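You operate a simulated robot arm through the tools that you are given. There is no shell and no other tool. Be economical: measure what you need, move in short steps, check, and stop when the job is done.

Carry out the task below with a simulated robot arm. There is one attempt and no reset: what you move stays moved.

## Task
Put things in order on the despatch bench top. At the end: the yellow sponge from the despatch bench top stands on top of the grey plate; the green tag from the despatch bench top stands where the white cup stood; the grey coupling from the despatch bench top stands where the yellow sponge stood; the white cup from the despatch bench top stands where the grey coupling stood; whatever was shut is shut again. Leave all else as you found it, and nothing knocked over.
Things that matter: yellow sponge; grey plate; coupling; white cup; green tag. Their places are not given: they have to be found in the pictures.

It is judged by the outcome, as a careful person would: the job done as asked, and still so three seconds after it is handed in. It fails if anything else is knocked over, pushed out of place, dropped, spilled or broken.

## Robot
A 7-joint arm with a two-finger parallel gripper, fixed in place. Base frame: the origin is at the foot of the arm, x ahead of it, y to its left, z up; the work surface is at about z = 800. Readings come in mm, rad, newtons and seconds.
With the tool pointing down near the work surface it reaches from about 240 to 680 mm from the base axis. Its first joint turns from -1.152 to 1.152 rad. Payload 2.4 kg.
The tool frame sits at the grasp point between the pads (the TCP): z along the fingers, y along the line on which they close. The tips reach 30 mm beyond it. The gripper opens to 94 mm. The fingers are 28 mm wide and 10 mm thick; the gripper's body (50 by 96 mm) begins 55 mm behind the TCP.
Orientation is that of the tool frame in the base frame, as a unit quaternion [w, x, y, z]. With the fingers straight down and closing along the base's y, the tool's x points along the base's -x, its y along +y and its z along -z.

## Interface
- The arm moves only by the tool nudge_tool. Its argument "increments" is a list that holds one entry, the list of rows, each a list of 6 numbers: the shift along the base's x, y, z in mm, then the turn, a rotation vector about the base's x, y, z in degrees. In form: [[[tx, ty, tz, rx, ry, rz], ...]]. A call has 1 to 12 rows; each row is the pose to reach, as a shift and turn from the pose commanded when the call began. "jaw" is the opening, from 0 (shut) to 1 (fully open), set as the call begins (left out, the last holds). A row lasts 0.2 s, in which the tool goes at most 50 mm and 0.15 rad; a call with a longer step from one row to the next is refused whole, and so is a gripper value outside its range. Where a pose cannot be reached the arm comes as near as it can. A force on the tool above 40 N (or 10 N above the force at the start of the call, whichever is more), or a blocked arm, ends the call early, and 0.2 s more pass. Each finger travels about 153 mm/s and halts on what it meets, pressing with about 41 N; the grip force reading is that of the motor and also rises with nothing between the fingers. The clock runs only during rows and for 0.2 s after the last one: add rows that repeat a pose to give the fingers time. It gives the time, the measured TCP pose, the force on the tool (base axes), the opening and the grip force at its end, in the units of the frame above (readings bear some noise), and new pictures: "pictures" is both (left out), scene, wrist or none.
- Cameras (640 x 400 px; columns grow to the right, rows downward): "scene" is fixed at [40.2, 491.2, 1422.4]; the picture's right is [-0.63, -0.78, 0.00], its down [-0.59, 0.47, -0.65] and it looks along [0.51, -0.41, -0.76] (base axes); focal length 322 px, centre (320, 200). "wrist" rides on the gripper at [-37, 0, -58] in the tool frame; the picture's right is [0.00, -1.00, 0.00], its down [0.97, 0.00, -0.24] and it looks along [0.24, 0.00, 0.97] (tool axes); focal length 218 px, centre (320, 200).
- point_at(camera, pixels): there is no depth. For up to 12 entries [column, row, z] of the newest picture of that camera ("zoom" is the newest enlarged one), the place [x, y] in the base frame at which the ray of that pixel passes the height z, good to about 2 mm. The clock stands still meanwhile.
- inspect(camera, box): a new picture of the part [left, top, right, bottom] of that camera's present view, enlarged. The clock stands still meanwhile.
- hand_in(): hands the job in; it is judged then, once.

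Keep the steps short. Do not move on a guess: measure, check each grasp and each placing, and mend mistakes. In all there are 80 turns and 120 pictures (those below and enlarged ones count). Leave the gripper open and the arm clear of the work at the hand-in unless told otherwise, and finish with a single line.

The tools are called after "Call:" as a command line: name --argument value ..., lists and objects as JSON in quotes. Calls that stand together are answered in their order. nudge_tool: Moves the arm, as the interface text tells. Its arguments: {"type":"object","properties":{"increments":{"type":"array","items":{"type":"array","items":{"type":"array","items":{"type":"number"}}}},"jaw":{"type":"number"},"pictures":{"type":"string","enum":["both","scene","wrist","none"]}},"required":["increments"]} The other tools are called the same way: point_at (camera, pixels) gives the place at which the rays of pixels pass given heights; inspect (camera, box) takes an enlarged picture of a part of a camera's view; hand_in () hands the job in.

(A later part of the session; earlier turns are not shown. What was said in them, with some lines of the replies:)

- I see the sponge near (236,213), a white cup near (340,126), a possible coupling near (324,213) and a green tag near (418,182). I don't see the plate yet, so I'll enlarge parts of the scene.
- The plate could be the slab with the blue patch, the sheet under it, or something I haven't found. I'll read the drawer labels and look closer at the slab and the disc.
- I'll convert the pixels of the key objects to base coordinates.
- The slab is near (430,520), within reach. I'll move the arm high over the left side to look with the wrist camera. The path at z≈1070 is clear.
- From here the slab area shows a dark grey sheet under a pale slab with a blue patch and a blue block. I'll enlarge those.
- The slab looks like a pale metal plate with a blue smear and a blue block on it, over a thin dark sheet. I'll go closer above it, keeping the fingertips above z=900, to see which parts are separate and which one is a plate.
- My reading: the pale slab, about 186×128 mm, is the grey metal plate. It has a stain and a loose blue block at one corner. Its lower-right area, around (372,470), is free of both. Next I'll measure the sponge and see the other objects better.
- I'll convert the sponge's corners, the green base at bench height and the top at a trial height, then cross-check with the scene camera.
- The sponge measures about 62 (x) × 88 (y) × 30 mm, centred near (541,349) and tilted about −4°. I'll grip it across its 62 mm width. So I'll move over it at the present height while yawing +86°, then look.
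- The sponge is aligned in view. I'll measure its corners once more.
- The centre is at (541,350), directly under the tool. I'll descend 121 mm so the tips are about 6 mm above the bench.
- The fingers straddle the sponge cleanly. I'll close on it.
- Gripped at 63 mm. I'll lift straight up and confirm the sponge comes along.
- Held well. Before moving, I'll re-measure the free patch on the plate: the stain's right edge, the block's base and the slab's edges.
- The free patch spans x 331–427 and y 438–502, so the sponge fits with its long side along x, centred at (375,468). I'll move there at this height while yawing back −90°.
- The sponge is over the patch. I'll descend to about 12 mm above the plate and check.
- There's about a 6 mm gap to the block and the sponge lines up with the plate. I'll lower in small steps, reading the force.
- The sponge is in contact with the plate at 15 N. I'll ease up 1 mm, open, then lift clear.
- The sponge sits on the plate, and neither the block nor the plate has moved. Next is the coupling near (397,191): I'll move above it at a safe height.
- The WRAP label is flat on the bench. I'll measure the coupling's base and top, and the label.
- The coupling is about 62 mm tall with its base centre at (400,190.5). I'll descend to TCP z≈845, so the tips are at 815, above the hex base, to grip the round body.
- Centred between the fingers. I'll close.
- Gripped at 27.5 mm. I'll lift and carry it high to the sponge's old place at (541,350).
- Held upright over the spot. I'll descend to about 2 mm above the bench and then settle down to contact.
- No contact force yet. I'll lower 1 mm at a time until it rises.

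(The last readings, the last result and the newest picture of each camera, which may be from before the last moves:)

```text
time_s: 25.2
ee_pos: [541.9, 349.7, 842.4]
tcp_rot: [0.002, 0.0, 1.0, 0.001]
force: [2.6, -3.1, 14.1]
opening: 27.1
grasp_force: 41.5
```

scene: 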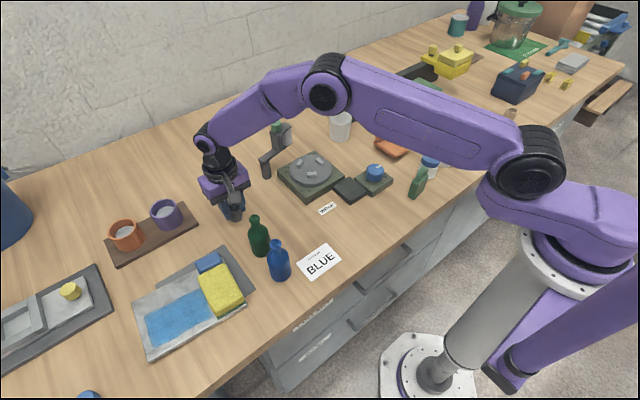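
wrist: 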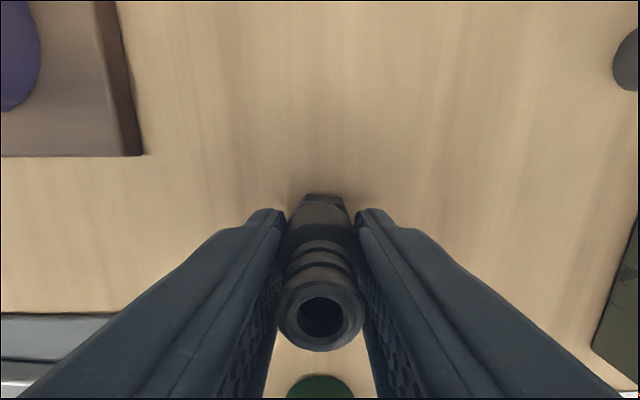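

It's on the bench at 14 N. I'll ease off, open and lift straight up.

Call:
nudge_tool --increments '[[[0, 0, 1, 0, 0, 0], [0, 0, 1, 0, 0, 0], [0, 0, 1, 0, 0, 0], [0, 0, 30, 0, 0, 0], [0, 0, 75, 0, 0, 0], [0, 0, 120, 0, 0, 0], [0, 0, 160, 0, 0, 0], [0, 0, 160, 0, 0, 0]]]' --jaw 1

Call:
inspect --camera "scene" --box '[190, 170, 290, 250]'

```text
time_s: 27.0
ee_pos: [540.5, 347.7, 1002.3]
tcp_rot: [0.001, 0.0, 1.0, 0.0]
force: [-0.1, 0.1, 0.3]
opening: 93.9
grasp_force: 0.1
```

scene: 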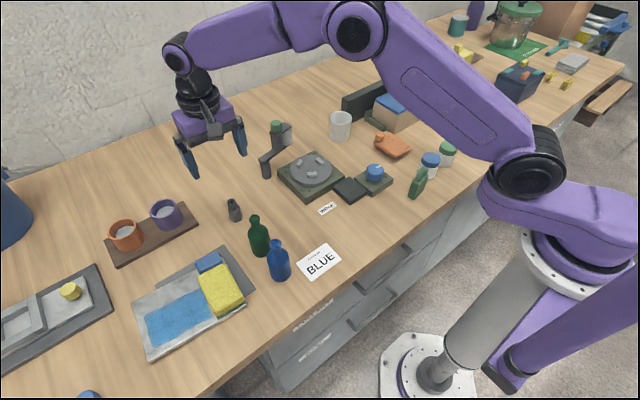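
wrist: 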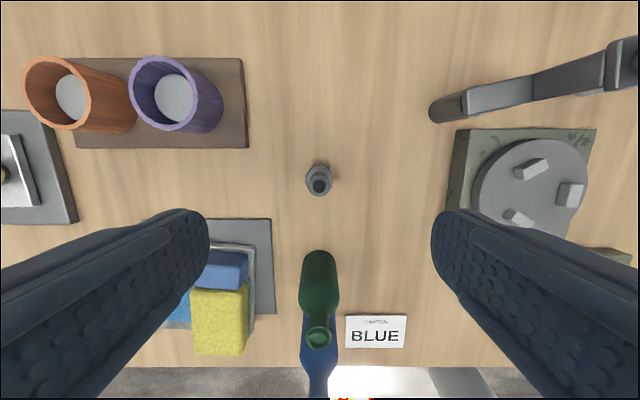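

```text
5.00 times, centred on (240, 210) of scene
```

zoom: 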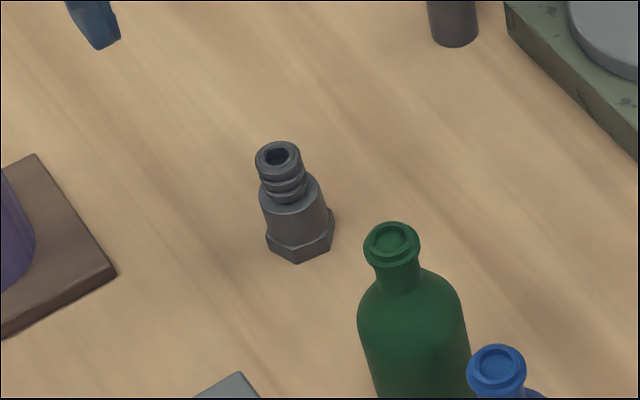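

The coupling stands upright in the sponge's old place. Now the cup: I'll go higher to pass the lever and travel to above it.

Call:
nudge_tool --increments '[[[-10, -20, 40, 0, 0, 0], [-25, -65, 50, 0, 0, 0], [-35, -110, 50, 0, 0, 0], [-35, -155, 50, 0, 0, 0], [-30, -200, 50, 0, 0, 0], [-20, -245, 50, 0, 0, 0], [0, -285, 50, 0, 0, 0], [20, -325, 50, 0, 0, 0], [40, -365, 45, 0, 0, 0], [50, -385, 40, 0, 0, 0], [50, -385, 40, 0, 0, 0]]]'

Call:
inspect --camera "scene" --box '[300, 80, 420, 170]'

```text
time_s: 29.4
ee_pos: [592.9, -36.7, 1042.3]
tcp_rot: [0.0, 0.0, 1.0, 0.0]
force: [-0.5, 0.0, 0.8]
opening: 93.9
grasp_force: 0.0
```

scene: 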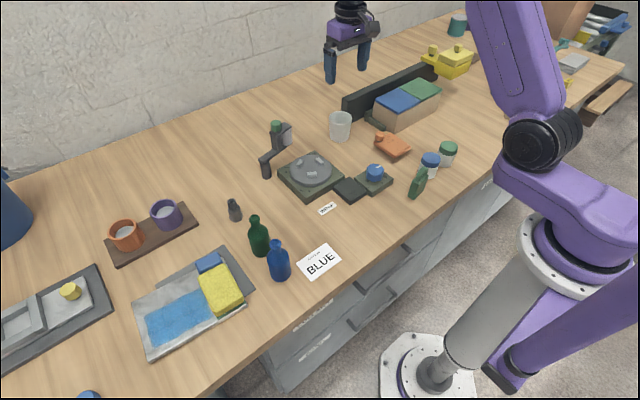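
wrist: 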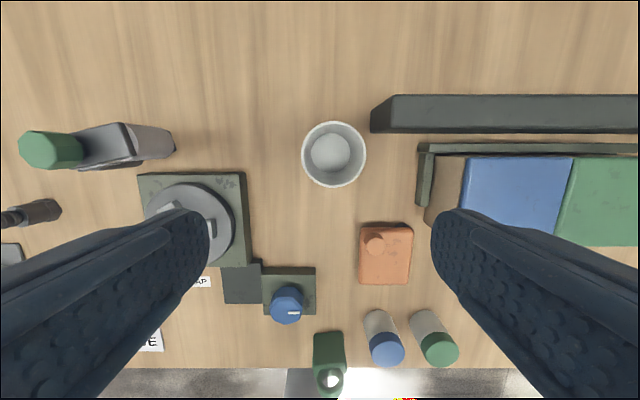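

```text
4.44 times, centred on (360, 125) of scene
```

zoom: 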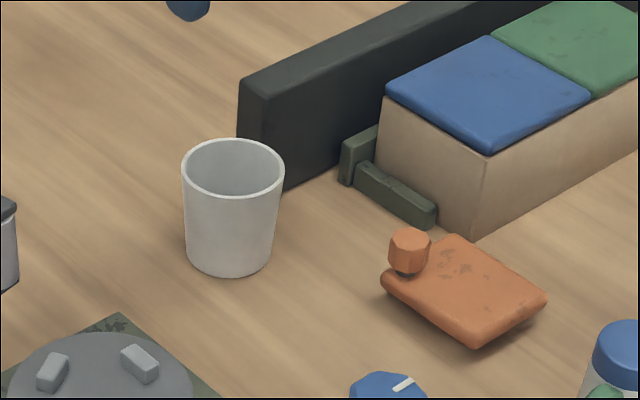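

The cup is tapered with no handle. I'll measure its base and rim from both cameras.

Call:
point_at --camera "scene" --pixels '[[339.8, 137.4, 800], [330.3, 137.4, 800], [349.3, 137.4, 800], [340.5, 117.3, 870], [340.5, 117.3, 880], [340.5, 117.3, 890]]'

Call:
point_at --camera "wrist" --pixels '[[330.5, 153, 803], [333.5, 154, 870], [333.5, 154, 880], [333.5, 154, 890], [302, 154, 880], [366, 154, 880], [372, 132, 800], [417, 205, 800], [245, 172, 815]]'

```text
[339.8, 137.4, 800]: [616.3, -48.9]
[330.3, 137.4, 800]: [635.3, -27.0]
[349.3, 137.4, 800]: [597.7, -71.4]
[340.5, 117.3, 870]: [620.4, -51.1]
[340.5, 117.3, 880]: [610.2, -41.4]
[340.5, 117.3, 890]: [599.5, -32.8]
```

```text
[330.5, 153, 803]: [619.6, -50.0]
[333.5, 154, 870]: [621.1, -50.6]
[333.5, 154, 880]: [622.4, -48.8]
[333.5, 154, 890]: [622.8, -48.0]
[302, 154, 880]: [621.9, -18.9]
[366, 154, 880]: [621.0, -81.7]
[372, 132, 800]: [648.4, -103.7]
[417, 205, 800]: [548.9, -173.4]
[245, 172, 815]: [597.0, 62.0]
```

The cup is centred at (619,−50), about 70 mm tall, with a rim of about 64 mm. The dark panel starts at x≈648, y<−103, so the fingers clear it. I'll centre above and come down partway to check.

Call:
nudge_tool --increments '[[[26, -13, 0, 0, 0, 0], [26, -13, -40, 0, 0, 0], [26, -13, -80, 0, 0, 0], [26, -13, -110, 0, 0, 0], [26, -13, -110, 0, 0, 0]]]'

```text
time_s: 30.6
ee_pos: [616.9, -46.9, 930.5]
tcp_rot: [0.0, 0.0, 1.0, 0.0]
force: [0.0, -0.2, 0.6]
opening: 94.2
grasp_force: 0.1
```

scene: 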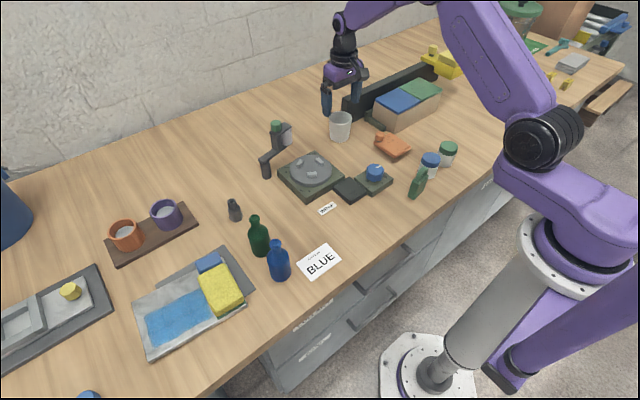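
wrist: 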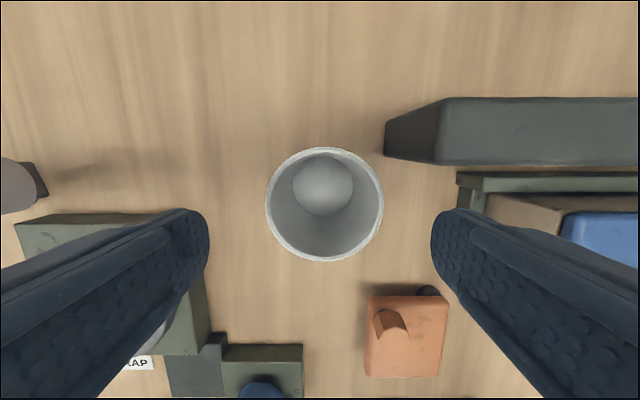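

The rim centre is at (621,−49.5). I'll correct by (+3,−2) and descend to TCP z≈848.

Call:
nudge_tool --increments '[[[3, -2, -10, 0, 0, 0], [3, -2, -40, 0, 0, 0], [3, -2, -65, 0, 0, 0], [3, -2, -82, 0, 0, 0], [3, -2, -82, 0, 0, 0]]]'

Call:
inspect --camera "scene" --box '[300, 80, 420, 170]'

```text
time_s: 31.8
ee_pos: [622.7, -49.8, 850.1]
tcp_rot: [0.0, 0.001, 1.0, 0.001]
force: [0.4, 1.1, -1.0]
opening: 94.1
grasp_force: 0.1
```

scene: 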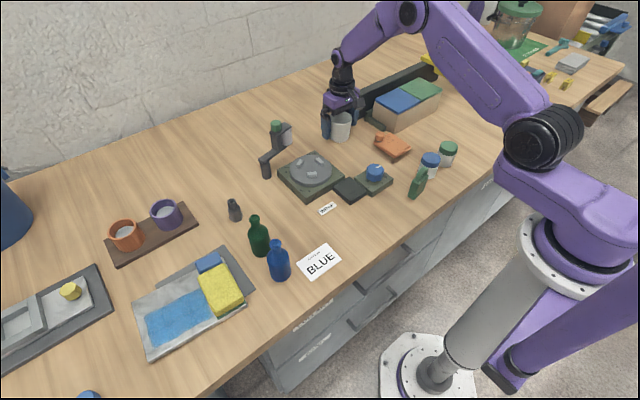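
wrist: 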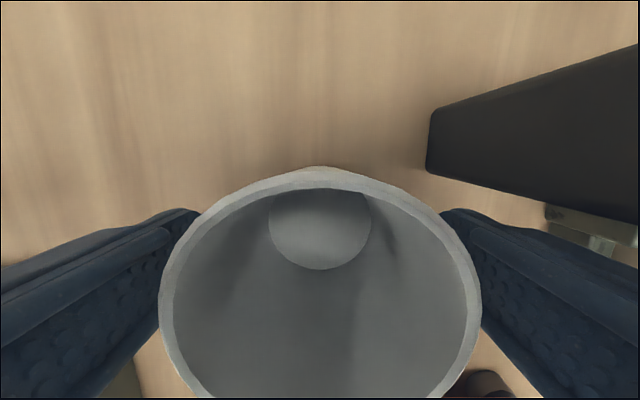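

```text
4.44 times, centred on (360, 125) of scene
```

zoom: 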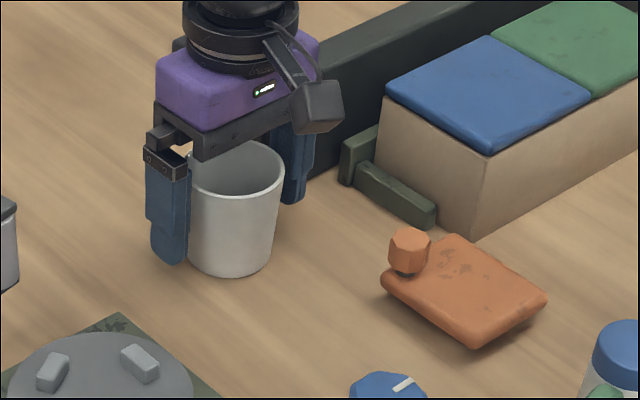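

The fingers straddle the cup. I'll close.

Call:
nudge_tool --increments '[[[0, 0, 0, 0, 0, 0], [0, 0, 0, 0, 0, 0], [0, 0, 0, 0, 0, 0]]]' --jaw 0.5 --pictures "wrist"

```text
time_s: 32.6
ee_pos: [621.5, -50.6, 850.9]
tcp_rot: [0.0, 0.0, 1.0, 0.0]
force: [-0.7, 0.2, -0.2]
opening: 72.1
grasp_force: 40.8
```

wrist: 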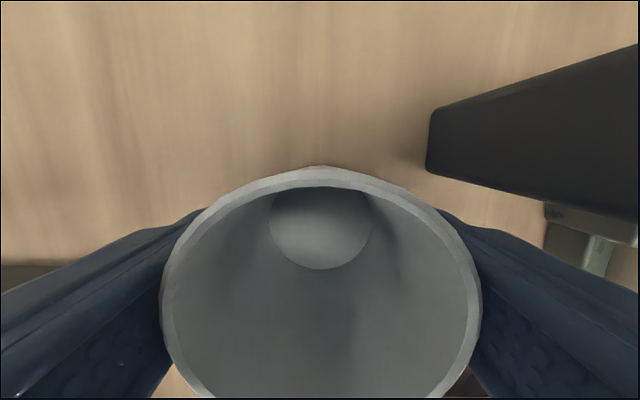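

Gripped at 72 mm. I'll lift gently and check it rises.

Call:
nudge_tool --increments '[[[0, 0, 8, 0, 0, 0], [0, 0, 25, 0, 0, 0], [0, 0, 50, 0, 0, 0], [0, 0, 90, 0, 0, 0], [0, 0, 130, 0, 0, 0], [0, 0, 160, 0, 0, 0], [0, 0, 160, 0, 0, 0]]]'

```text
time_s: 34.2
ee_pos: [621.5, -52.2, 1010.6]
tcp_rot: [0.001, 0.001, 1.0, 0.0]
force: [0.3, 0.6, 0.3]
opening: 72.2
grasp_force: 40.7
```

scene: 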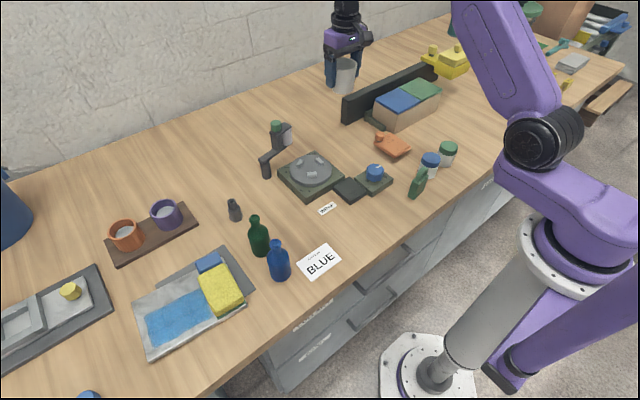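
wrist: 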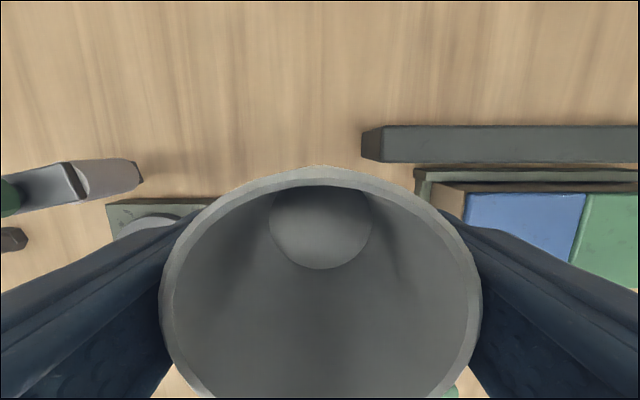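

Held. I'll carry it straight to above the coupling's old place (tool at (402,190)), passing over the turntable at height.

Call:
nudge_tool --increments '[[[-27, 30, 0, 0, 0, 0], [-55, 60, 0, 0, 0, 0], [-82, 90, 0, 0, 0, 0], [-110, 120, 0, 0, 0, 0], [-137, 150, 0, 0, 0, 0], [-165, 180, 0, 0, 0, 0], [-192, 210, 0, 0, 0, 0], [-220, 241, 0, 0, 0, 0], [-220, 241, 0, 0, 0, 0]]]'

```text
time_s: 36.2
ee_pos: [399.6, 192.2, 1011.8]
tcp_rot: [-0.001, 0.0, 1.0, 0.0]
force: [0.7, 0.0, -0.5]
opening: 71.8
grasp_force: 40.7
```

scene: 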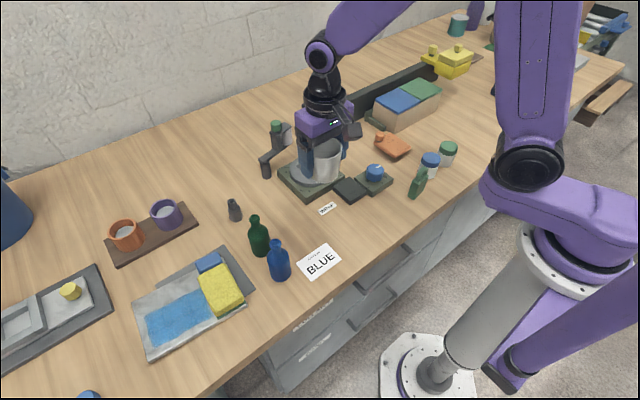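
wrist: 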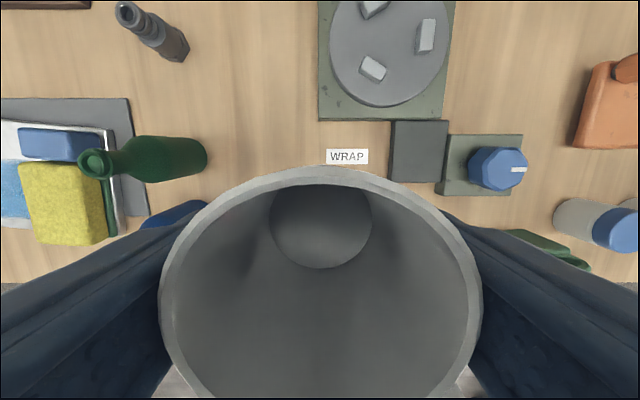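

I'll correct by about (+1.5,−1) and descend until about 3 mm above the bench.

Call:
nudge_tool --increments '[[[1.5, -1, -40, 0, 0, 0], [1.5, -1, -80, 0, 0, 0], [1.5, -1, -120, 0, 0, 0], [1.5, -1, -145, 0, 0, 0], [1.5, -1, -157, 0, 0, 0], [1.5, -1, -157, 0, 0, 0]]]'

Call:
inspect --camera "scene" --box '[270, 160, 390, 250]'

```text
time_s: 37.6
ee_pos: [402.5, 190.7, 852.8]
tcp_rot: [-0.001, -0.001, 1.0, 0.0]
force: [0.5, -0.3, 0.1]
opening: 71.9
grasp_force: 41.2
```

scene: 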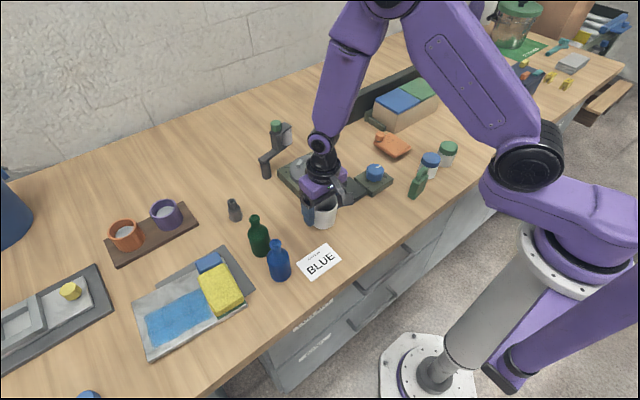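
wrist: 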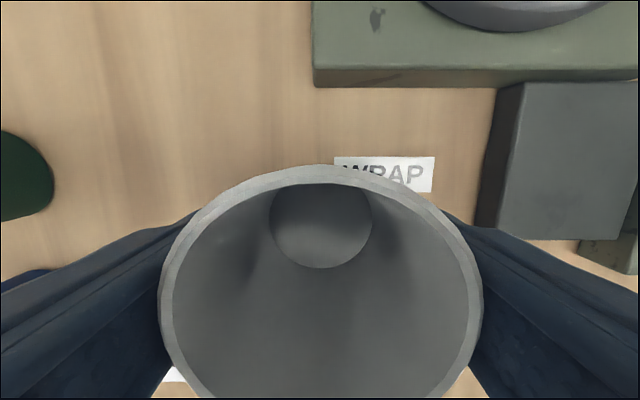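

```text
4.44 times, centred on (330, 205) of scene
```

zoom: 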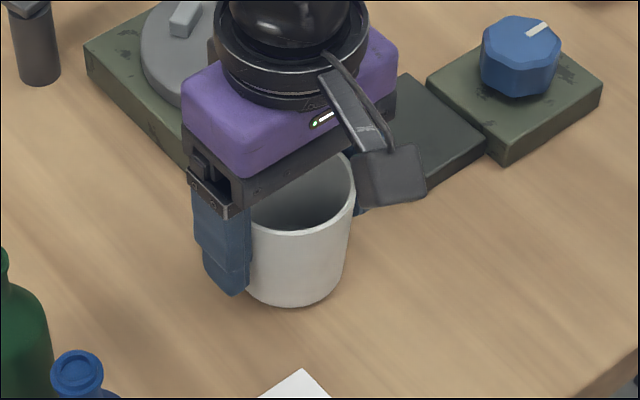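

Almost down. I'll lower 1 mm per row until contact.

Call:
nudge_tool --increments '[[[0, 0, -1, 0, 0, 0], [0, 0, -2, 0, 0, 0], [0, 0, -3, 0, 0, 0], [0, 0, -3, 0, 0, 0]]]' --pictures "none"

```text
time_s: 38.6
ee_pos: [402.6, 190.1, 851.2]
tcp_rot: [0.0, 0.001, 1.0, -0.001]
force: [-0.3, 0.7, -0.8]
opening: 71.7
grasp_force: 40.4
```

Call:
nudge_tool --increments '[[[0, 0, -1, 0, 0, 0], [0, 0, -2, 0, 0, 0], [0, 0, -2, 0, 0, 0]]]' --pictures "none"

```text
time_s: 39.3
ee_pos: [402.1, 190.1, 848.5]
tcp_rot: [0.001, 0.0, 1.0, 0.0]
force: [-3.1, -0.5, 12.2]
opening: 72.1
grasp_force: 41.2
stopped in row 3: the force on the tool passed its limit (the readings are from after the stop); the commanded pose is now the measured one
```

The cup is on the bench, with contact force rising. I'll ease up 0.5 mm, open and lift straight up.

Call:
nudge_tool --increments '[[[0, 0, 0.5, 0, 0, 0], [0, 0, 0.5, 0, 0, 0], [0, 0, 0.5, 0, 0, 0], [0, 0, 30, 0, 0, 0], [0, 0, 75, 0, 0, 0], [0, 0, 120, 0, 0, 0], [0, 0, 150, 0, 0, 0], [0, 0, 150, 0, 0, 0]]]' --jaw 1

Call:
inspect --camera "scene" --box '[270, 160, 390, 250]'

```text
time_s: 41.1
ee_pos: [402.4, 189.7, 997.8]
tcp_rot: [0.001, 0.001, 1.0, 0.0]
force: [0.5, -0.1, 0.3]
opening: 94.1
grasp_force: 0.0
```

scene: 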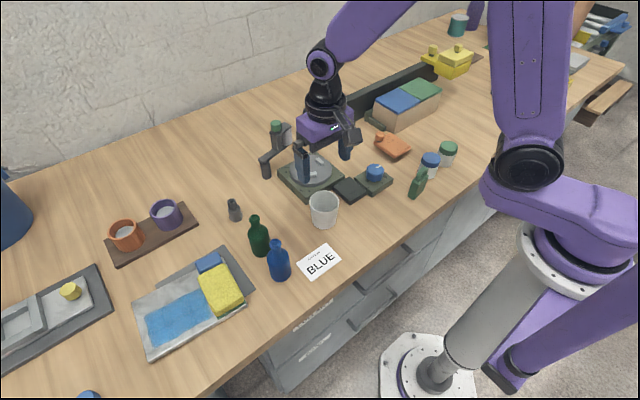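
wrist: 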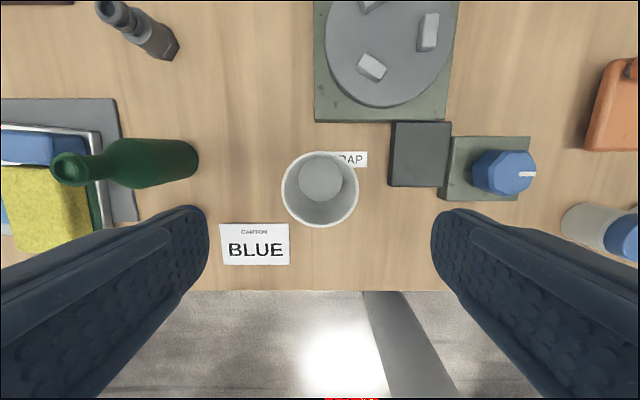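

```text
4.44 times, centred on (330, 205) of scene
```

zoom: 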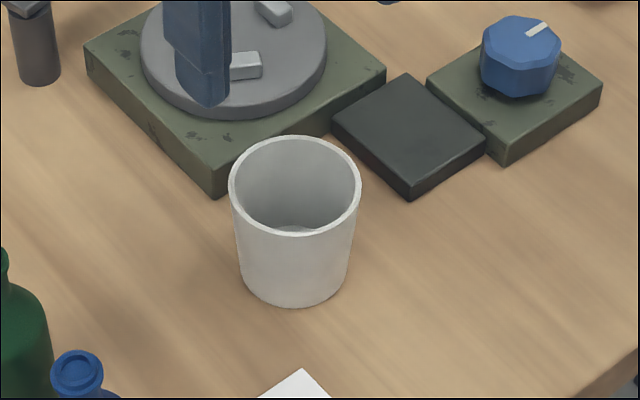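

The cup stands upright in the coupling's old place. Next is the green tag near (319,−45): I'll move above it.

Call:
nudge_tool --increments '[[[-13, -40, 0, 0, 0, 0], [-26, -80, 0, 0, 0, 0], [-40, -120, 0, 0, 0, 0], [-55, -160, 0, 0, 0, 0], [-70, -200, 0, 0, 0, 0], [-82, -235, -20, 0, 0, 0], [-82, -235, -40, 0, 0, 0], [-82, -235, -40, 0, 0, 0]]]'

Call:
inspect --camera "scene" --box '[380, 140, 470, 210]'

Call:
inspect --camera "wrist" --box '[220, 60, 420, 250]'

```text
time_s: 42.9
ee_pos: [318.5, -44.9, 959.6]
tcp_rot: [0.0, 0.001, 1.0, 0.001]
force: [0.0, -0.5, 0.1]
opening: 94.1
grasp_force: 0.0
```

scene: 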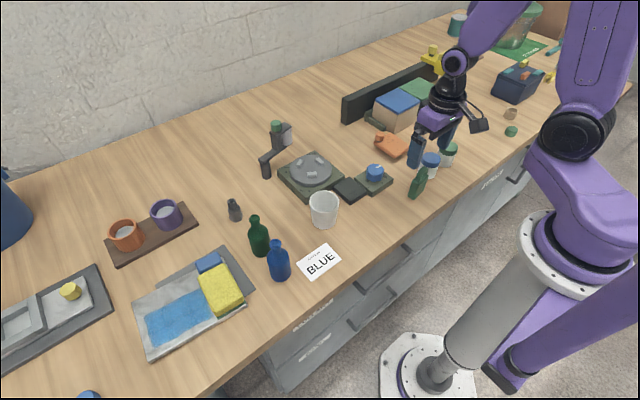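
wrist: 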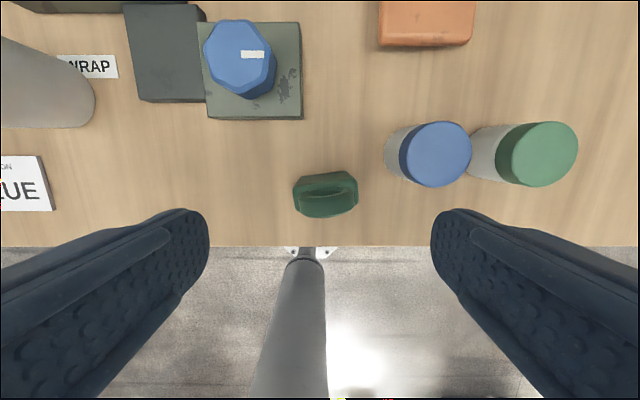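

```text
5.71 times, centred on (425, 175) of scene
```

zoom: 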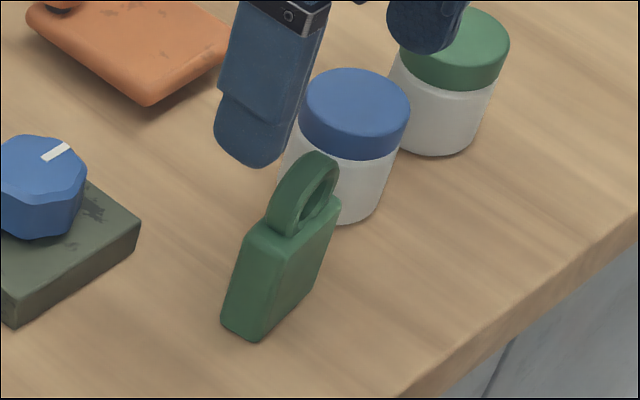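

```text
2.11 times, centred on (320, 155) of wrist
```

zoom: 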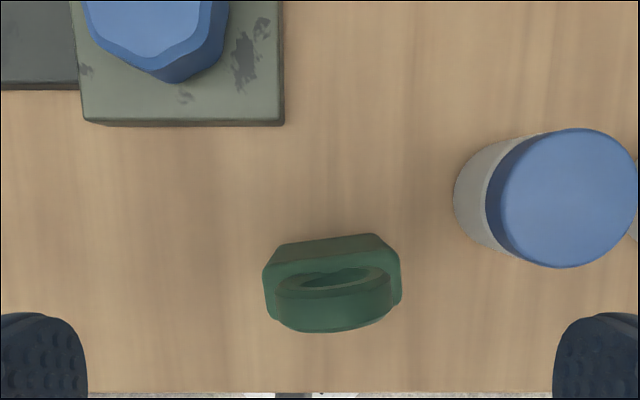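

I'll measure the tag's footprint and height.

Call:
point_at --camera "scene" --pixels '[[407.9, 196, 800], [414.2, 199.9, 800], [424.7, 187.5, 800], [425, 168, 860], [425, 168, 870], [412, 181, 835], [428.5, 174.5, 835]]'

Call:
point_at --camera "wrist" --pixels '[[298.5, 176.5, 800], [344.6, 171, 800], [293, 187, 835], [356, 183, 835], [294, 208, 835], [358, 202, 835], [326, 200, 865]]'

```text
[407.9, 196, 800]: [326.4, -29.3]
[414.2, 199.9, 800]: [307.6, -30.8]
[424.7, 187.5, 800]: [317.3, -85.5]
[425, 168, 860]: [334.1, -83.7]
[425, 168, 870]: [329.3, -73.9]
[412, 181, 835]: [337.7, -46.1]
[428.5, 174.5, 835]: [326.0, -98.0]
```

```text
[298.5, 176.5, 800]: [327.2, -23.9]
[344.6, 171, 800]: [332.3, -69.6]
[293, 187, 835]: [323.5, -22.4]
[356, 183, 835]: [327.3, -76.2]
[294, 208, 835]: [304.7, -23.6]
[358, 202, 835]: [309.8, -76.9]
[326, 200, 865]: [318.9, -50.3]
```

The tag is about 48 mm wide, 18 mm thick and nearly 90 mm tall to the ring top, centred at (318.5,−49) with its long side about 6° off y. I'll yaw +6° and descend in two stages.

Call:
nudge_tool --increments '[[[0, -4, 0, 0, 0, 6], [0, -4, -25, 0, 0, 6], [0, -4, -40, 0, 0, 6], [0, -4, -40, 0, 0, 6]]]' --pictures "wrist"

Call:
inspect --camera "scene" --box '[380, 130, 470, 210]'

```text
time_s: 43.9
ee_pos: [320.3, -49.4, 918.5]
tcp_rot: [0.002, -0.051, 0.999, 0.001]
force: [-0.1, -0.1, 0.7]
opening: 94.3
grasp_force: 0.2
```

wrist: 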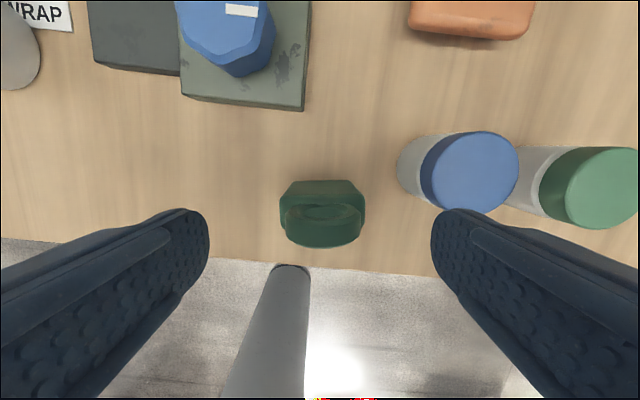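

```text
5.00 times, centred on (425, 170) of scene
```

zoom: 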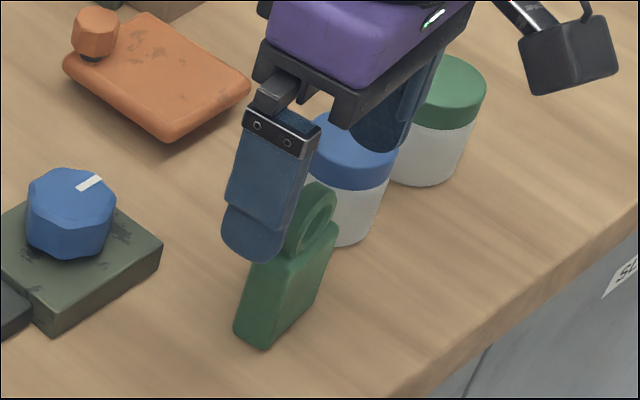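

The tag now lies square to the fingers and centred at column 322. I'll check the x position and the jar clearance.

Call:
point_at --camera "wrist" --pixels '[[281, 200, 850], [365, 200, 850], [322, 194, 850], [322, 240, 850], [322, 182, 800], [400, 185, 800], [428, 200, 860]]'

Call:
inspect --camera "wrist" --box '[260, 160, 390, 260]'

```text
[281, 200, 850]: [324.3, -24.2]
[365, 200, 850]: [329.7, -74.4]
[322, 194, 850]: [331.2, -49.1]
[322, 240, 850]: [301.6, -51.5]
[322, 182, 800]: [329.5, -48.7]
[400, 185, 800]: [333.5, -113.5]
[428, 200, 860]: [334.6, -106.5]
```

```text
4.00 times, centred on (325, 210) of wrist
```

zoom: 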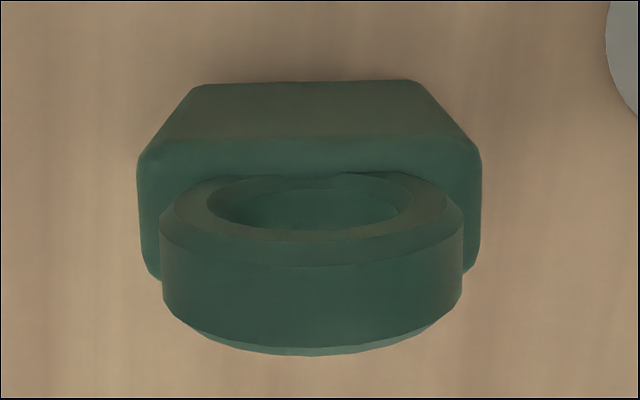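

It's centred, but a fully open finger would pass within a few mm of the blue jar. I'll part-close to about 70 mm before descending to z≈850.

Call:
nudge_tool --increments '[[[-1, 0, 0, 0, 0, 0], [-1, 0, 0, 0, 0, 0], [-1, 0, -25, 0, 0, 0], [-1, 0, -50, 0, 0, 0], [-1, 0, -68, 0, 0, 0], [-1, 0, -68, 0, 0, 0]]]' --jaw 0.74

Call:
inspect --camera "scene" --box '[380, 130, 470, 210]'

```text
time_s: 45.3
ee_pos: [319.3, -48.7, 851.0]
tcp_rot: [0.001, -0.052, 0.999, 0.001]
force: [-0.4, -0.3, -0.7]
opening: 69.6
grasp_force: 0.0
```

scene: 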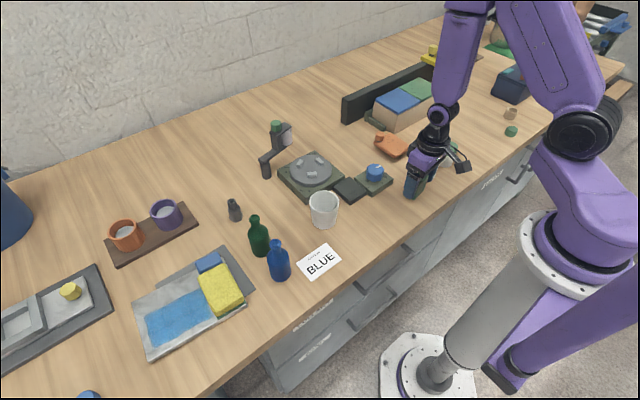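
wrist: 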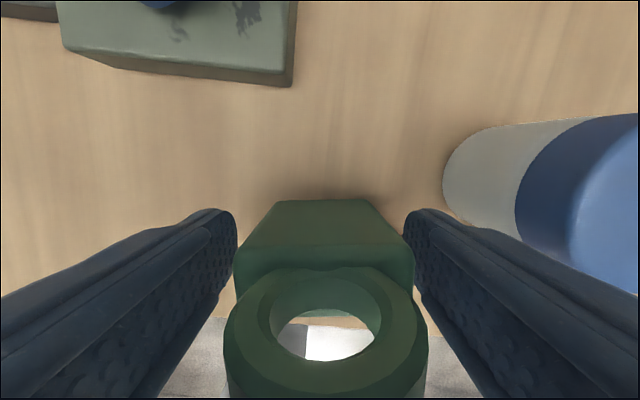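

```text
5.00 times, centred on (425, 170) of scene
```

zoom: 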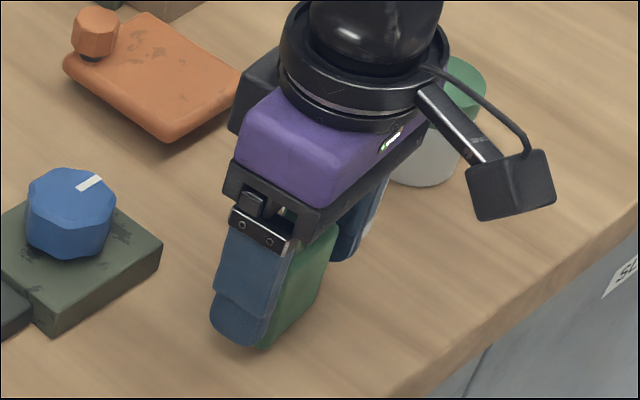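

Clear of the jar and centred. I'll close.

Call:
nudge_tool --increments '[[[0, 0, 0, 0, 0, 0], [0, 0, 0, 0, 0, 0], [0, 0, 0, 0, 0, 0]]]' --jaw 0.3 --pictures "wrist"

```text
time_s: 46.1
ee_pos: [319.7, -49.3, 851.8]
tcp_rot: [0.001, -0.052, 0.999, 0.001]
force: [0.2, 0.3, -0.2]
opening: 53.6
grasp_force: 40.8
```

wrist: 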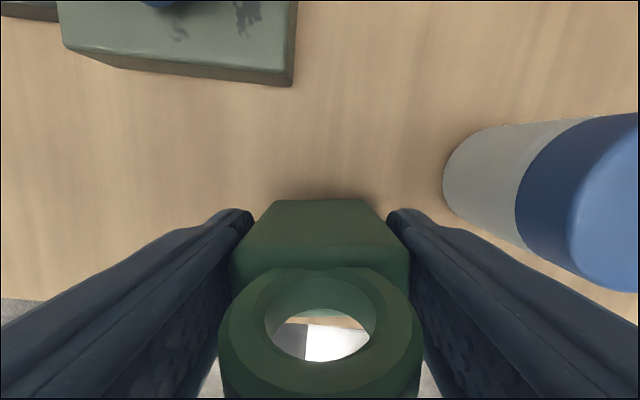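

Gripped at 53.6 mm. I'll lift and carry along +x to the cup's old place (619.5,−49.5).

Call:
nudge_tool --increments '[[[0, 0, 20, 0, 0, 0], [0, 0, 65, 0, 0, 0], [0, 0, 110, 0, 0, 0], [0, 0, 150, 0, 0, 0], [40, 0, 155, 0, 0, 0], [83, 0, 155, 0, 0, 0], [126, 0, 155, 0, 0, 0], [170, 0, 155, 0, 0, 0], [213, 0, 155, 0, 0, 0], [256, 0, 155, 0, 0, 0], [300, 0, 155, 0, 0, 0], [300, 0, 155, 0, 0, 0]]]'

```text
time_s: 48.7
ee_pos: [618.1, -49.3, 1006.7]
tcp_rot: [0.001, -0.051, 0.999, 0.0]
force: [-0.3, 0.5, -0.5]
opening: 53.4
grasp_force: 40.8
```

scene: 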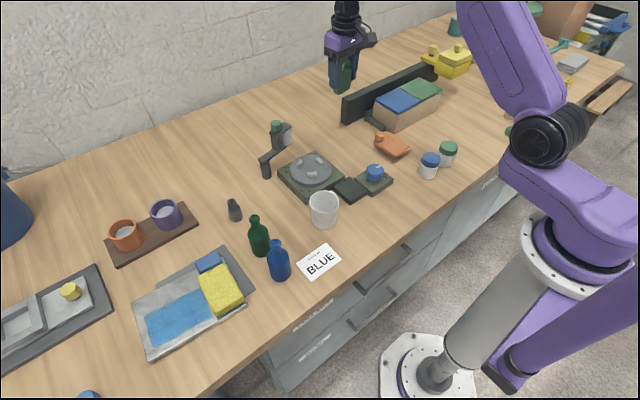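
wrist: 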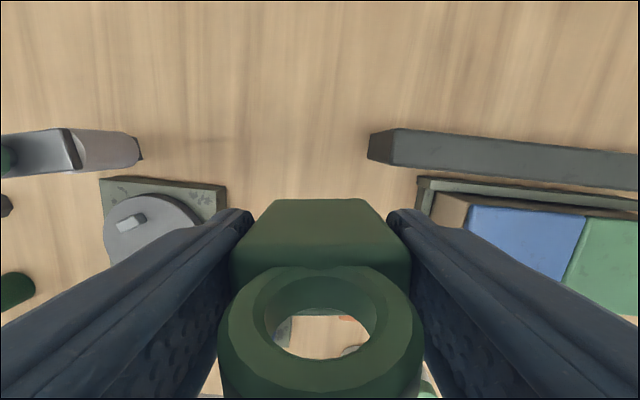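

I'll descend to about 3 mm above the bench, keeping x and y.

Call:
nudge_tool --increments '[[[0.5, 0, -40, 0, 0, 0], [0.5, 0, -85, 0, 0, 0], [0.5, 0, -125, 0, 0, 0], [0.5, 0, -145, 0, 0, 0], [0.5, 0, -152, 0, 0, 0], [0.5, 0, -152, 0, 0, 0]]]'

Call:
inspect --camera "scene" --box '[300, 80, 420, 170]'

```text
time_s: 50.1
ee_pos: [620.2, -48.6, 854.7]
tcp_rot: [0.001, -0.051, 0.999, 0.0]
force: [-0.3, 0.0, -0.4]
opening: 53.3
grasp_force: 41.2
```

scene: 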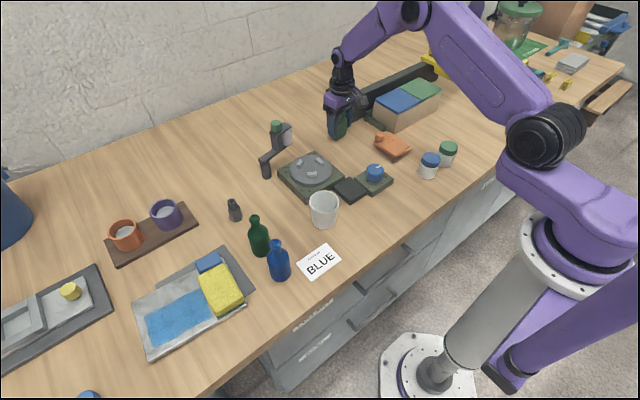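
wrist: 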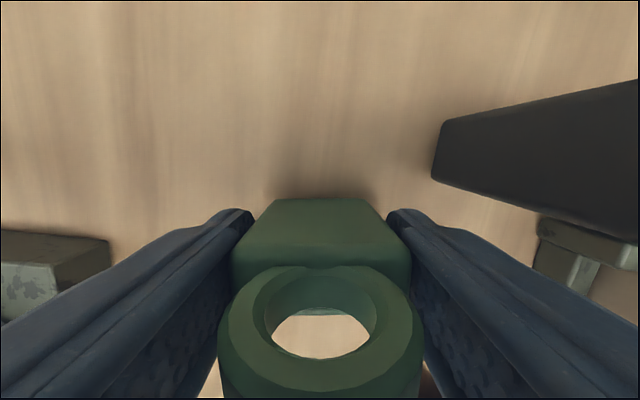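

```text
4.44 times, centred on (360, 125) of scene
```

zoom: 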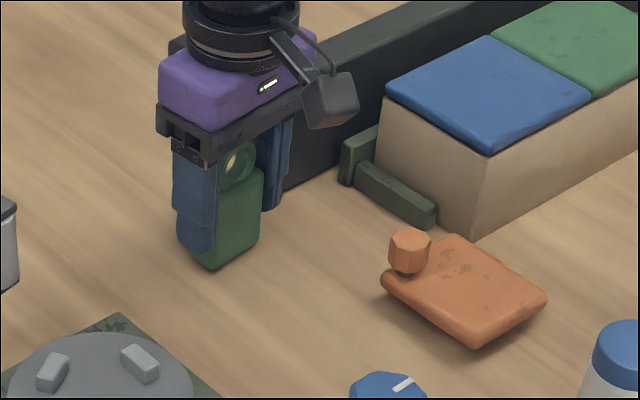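

I'll lower 1 mm per row to contact.

Call:
nudge_tool --increments '[[[0, 0, -1, 0, 0, 0], [0, 0, -2, 0, 0, 0], [0, 0, -3, 0, 0, 0], [0, 0, -4, 0, 0, 0], [0, 0, -4, 0, 0, 0]]]' --pictures "none"

```text
time_s: 51.3
ee_pos: [619.1, -48.7, 852.9]
tcp_rot: [0.003, -0.051, 0.999, 0.0]
force: [-3.8, 1.6, 18.0]
opening: 53.4
grasp_force: 41.1
```

In contact at 18 N. I'll ease up 2 mm in command, which takes up the compliance, open part way so the finger stays clear of the panel, and lift.

Call:
nudge_tool --increments '[[[0, 0, 1.5, 0, 0, 0], [0, 0, 1.5, 0, 0, 0], [0, 0, 1.5, 0, 0, 0], [0, 0, 25, 0, 0, 0], [0, 0, 70, 0, 0, 0], [0, 0, 115, 0, 0, 0], [0, 0, 150, 0, 0, 0], [0, 0, 150, 0, 0, 0]]]' --jaw 0.85

Call:
inspect --camera "scene" --box '[300, 80, 420, 170]'

```text
time_s: 53.1
ee_pos: [617.5, -49.0, 998.2]
tcp_rot: [0.001, -0.052, 0.999, 0.001]
force: [-0.5, 0.9, 0.4]
opening: 79.8
grasp_force: 0.1
```

scene: 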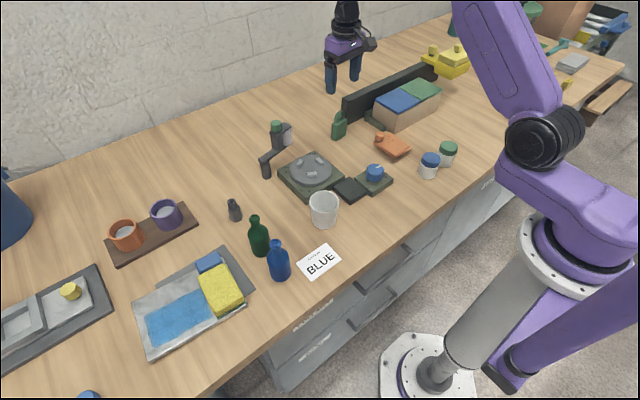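
wrist: 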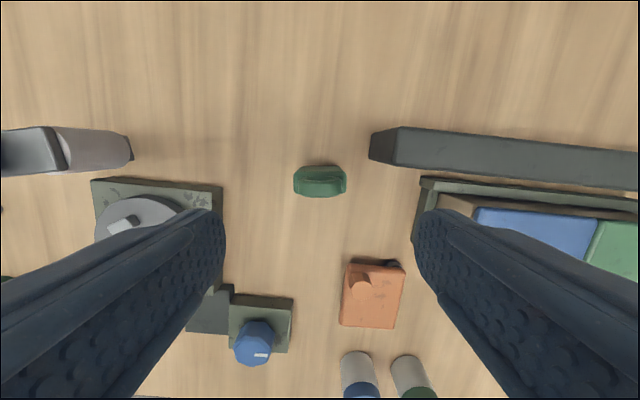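

```text
4.44 times, centred on (360, 125) of scene
```

zoom: 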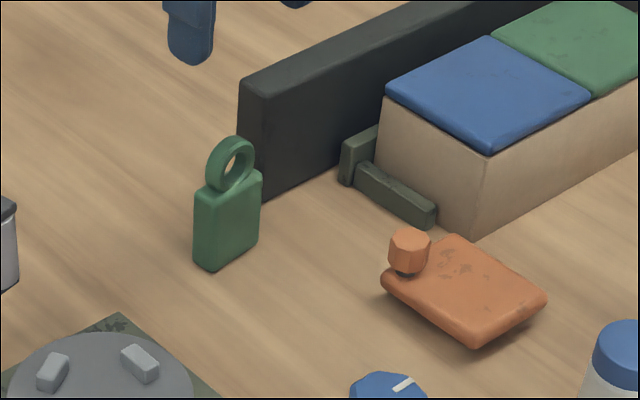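

The tag stands where the cup stood. I'll back the arm off to near its start pose with the gripper open and check everything.

Call:
nudge_tool --increments '[[[-20, 0, 40, 0, 0, -1], [-65, 0, 65, 0, 0, -2], [-110, 5, 70, 0, 0, -3], [-155, 10, 70, 0, 0, -4], [-200, 15, 70, 0, 0, -5], [-245, 25, 70, 0, 0, -6], [-280, 32, 70, 0, 0, -6], [-280, 32, 70, 0, 0, -6]]]' --jaw 1

Call:
inspect --camera "scene" --box '[120, 90, 440, 370]'

```text
refused: row 2 steps farther than a row can; nothing moved
```

```text
1.43 times, centred on (280, 230) of scene
```

zoom: 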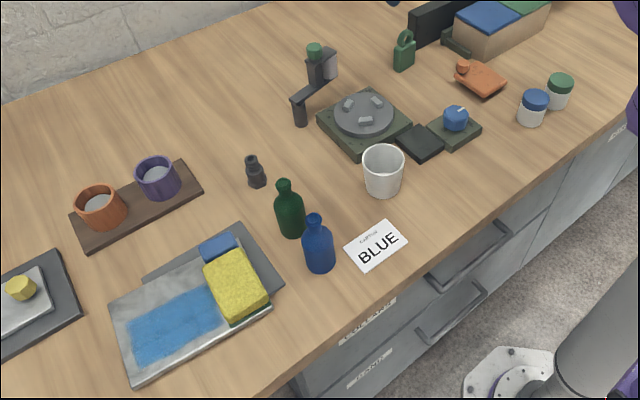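

One step was too long and the call was refused. I'll retry with shorter rows.

Call:
nudge_tool --increments '[[[-15, 0, 35, 0, 0, -1], [-50, 0, 60, 0, 0, -2], [-95, 5, 70, 0, 0, -3], [-140, 10, 70, 0, 0, -4], [-185, 15, 70, 0, 0, -5], [-230, 22, 70, 0, 0, -6], [-270, 30, 70, 0, 0, -6], [-280, 32, 70, 0, 0, -6], [-280, 32, 70, 0, 0, -6]]]' --jaw 1

```text
time_s: 55.1
ee_pos: [341.1, -16.8, 1068.8]
tcp_rot: [0.001, 0.001, 1.0, 0.001]
force: [-0.2, 0.1, 0.9]
opening: 93.7
grasp_force: 0.1
```

scene: 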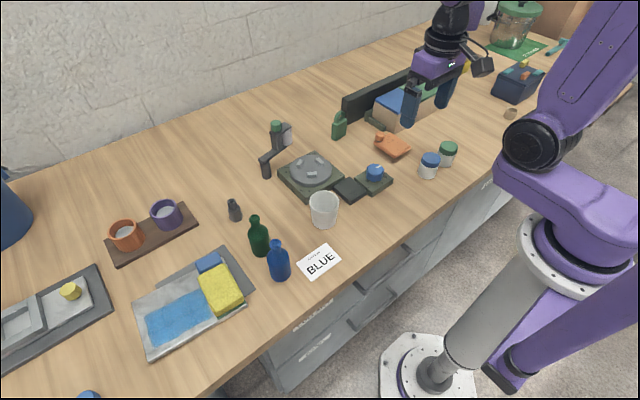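
wrist: 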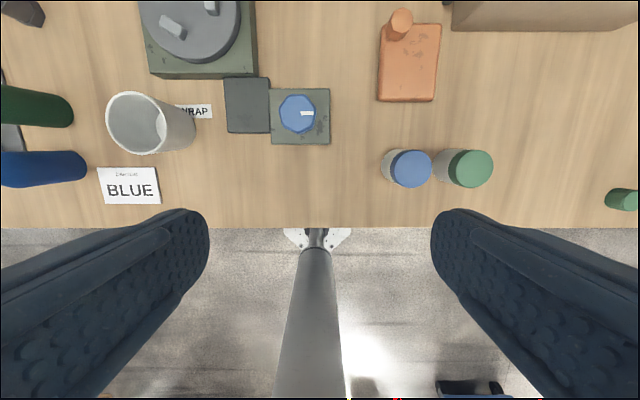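

All four objects stand where asked, nothing else has moved, the drawers are shut, and the arm is clear with the gripper open. I'm handing in.

Call:
hand_in

```text
The job is handed in.
```

The sponge is on the grey plate (which I took to be the pale slab with the blue stain), the coupling is where the sponge stood, the cup where the coupling stood and the tag where the cup stood; nothing else moved, and the job is handed in.
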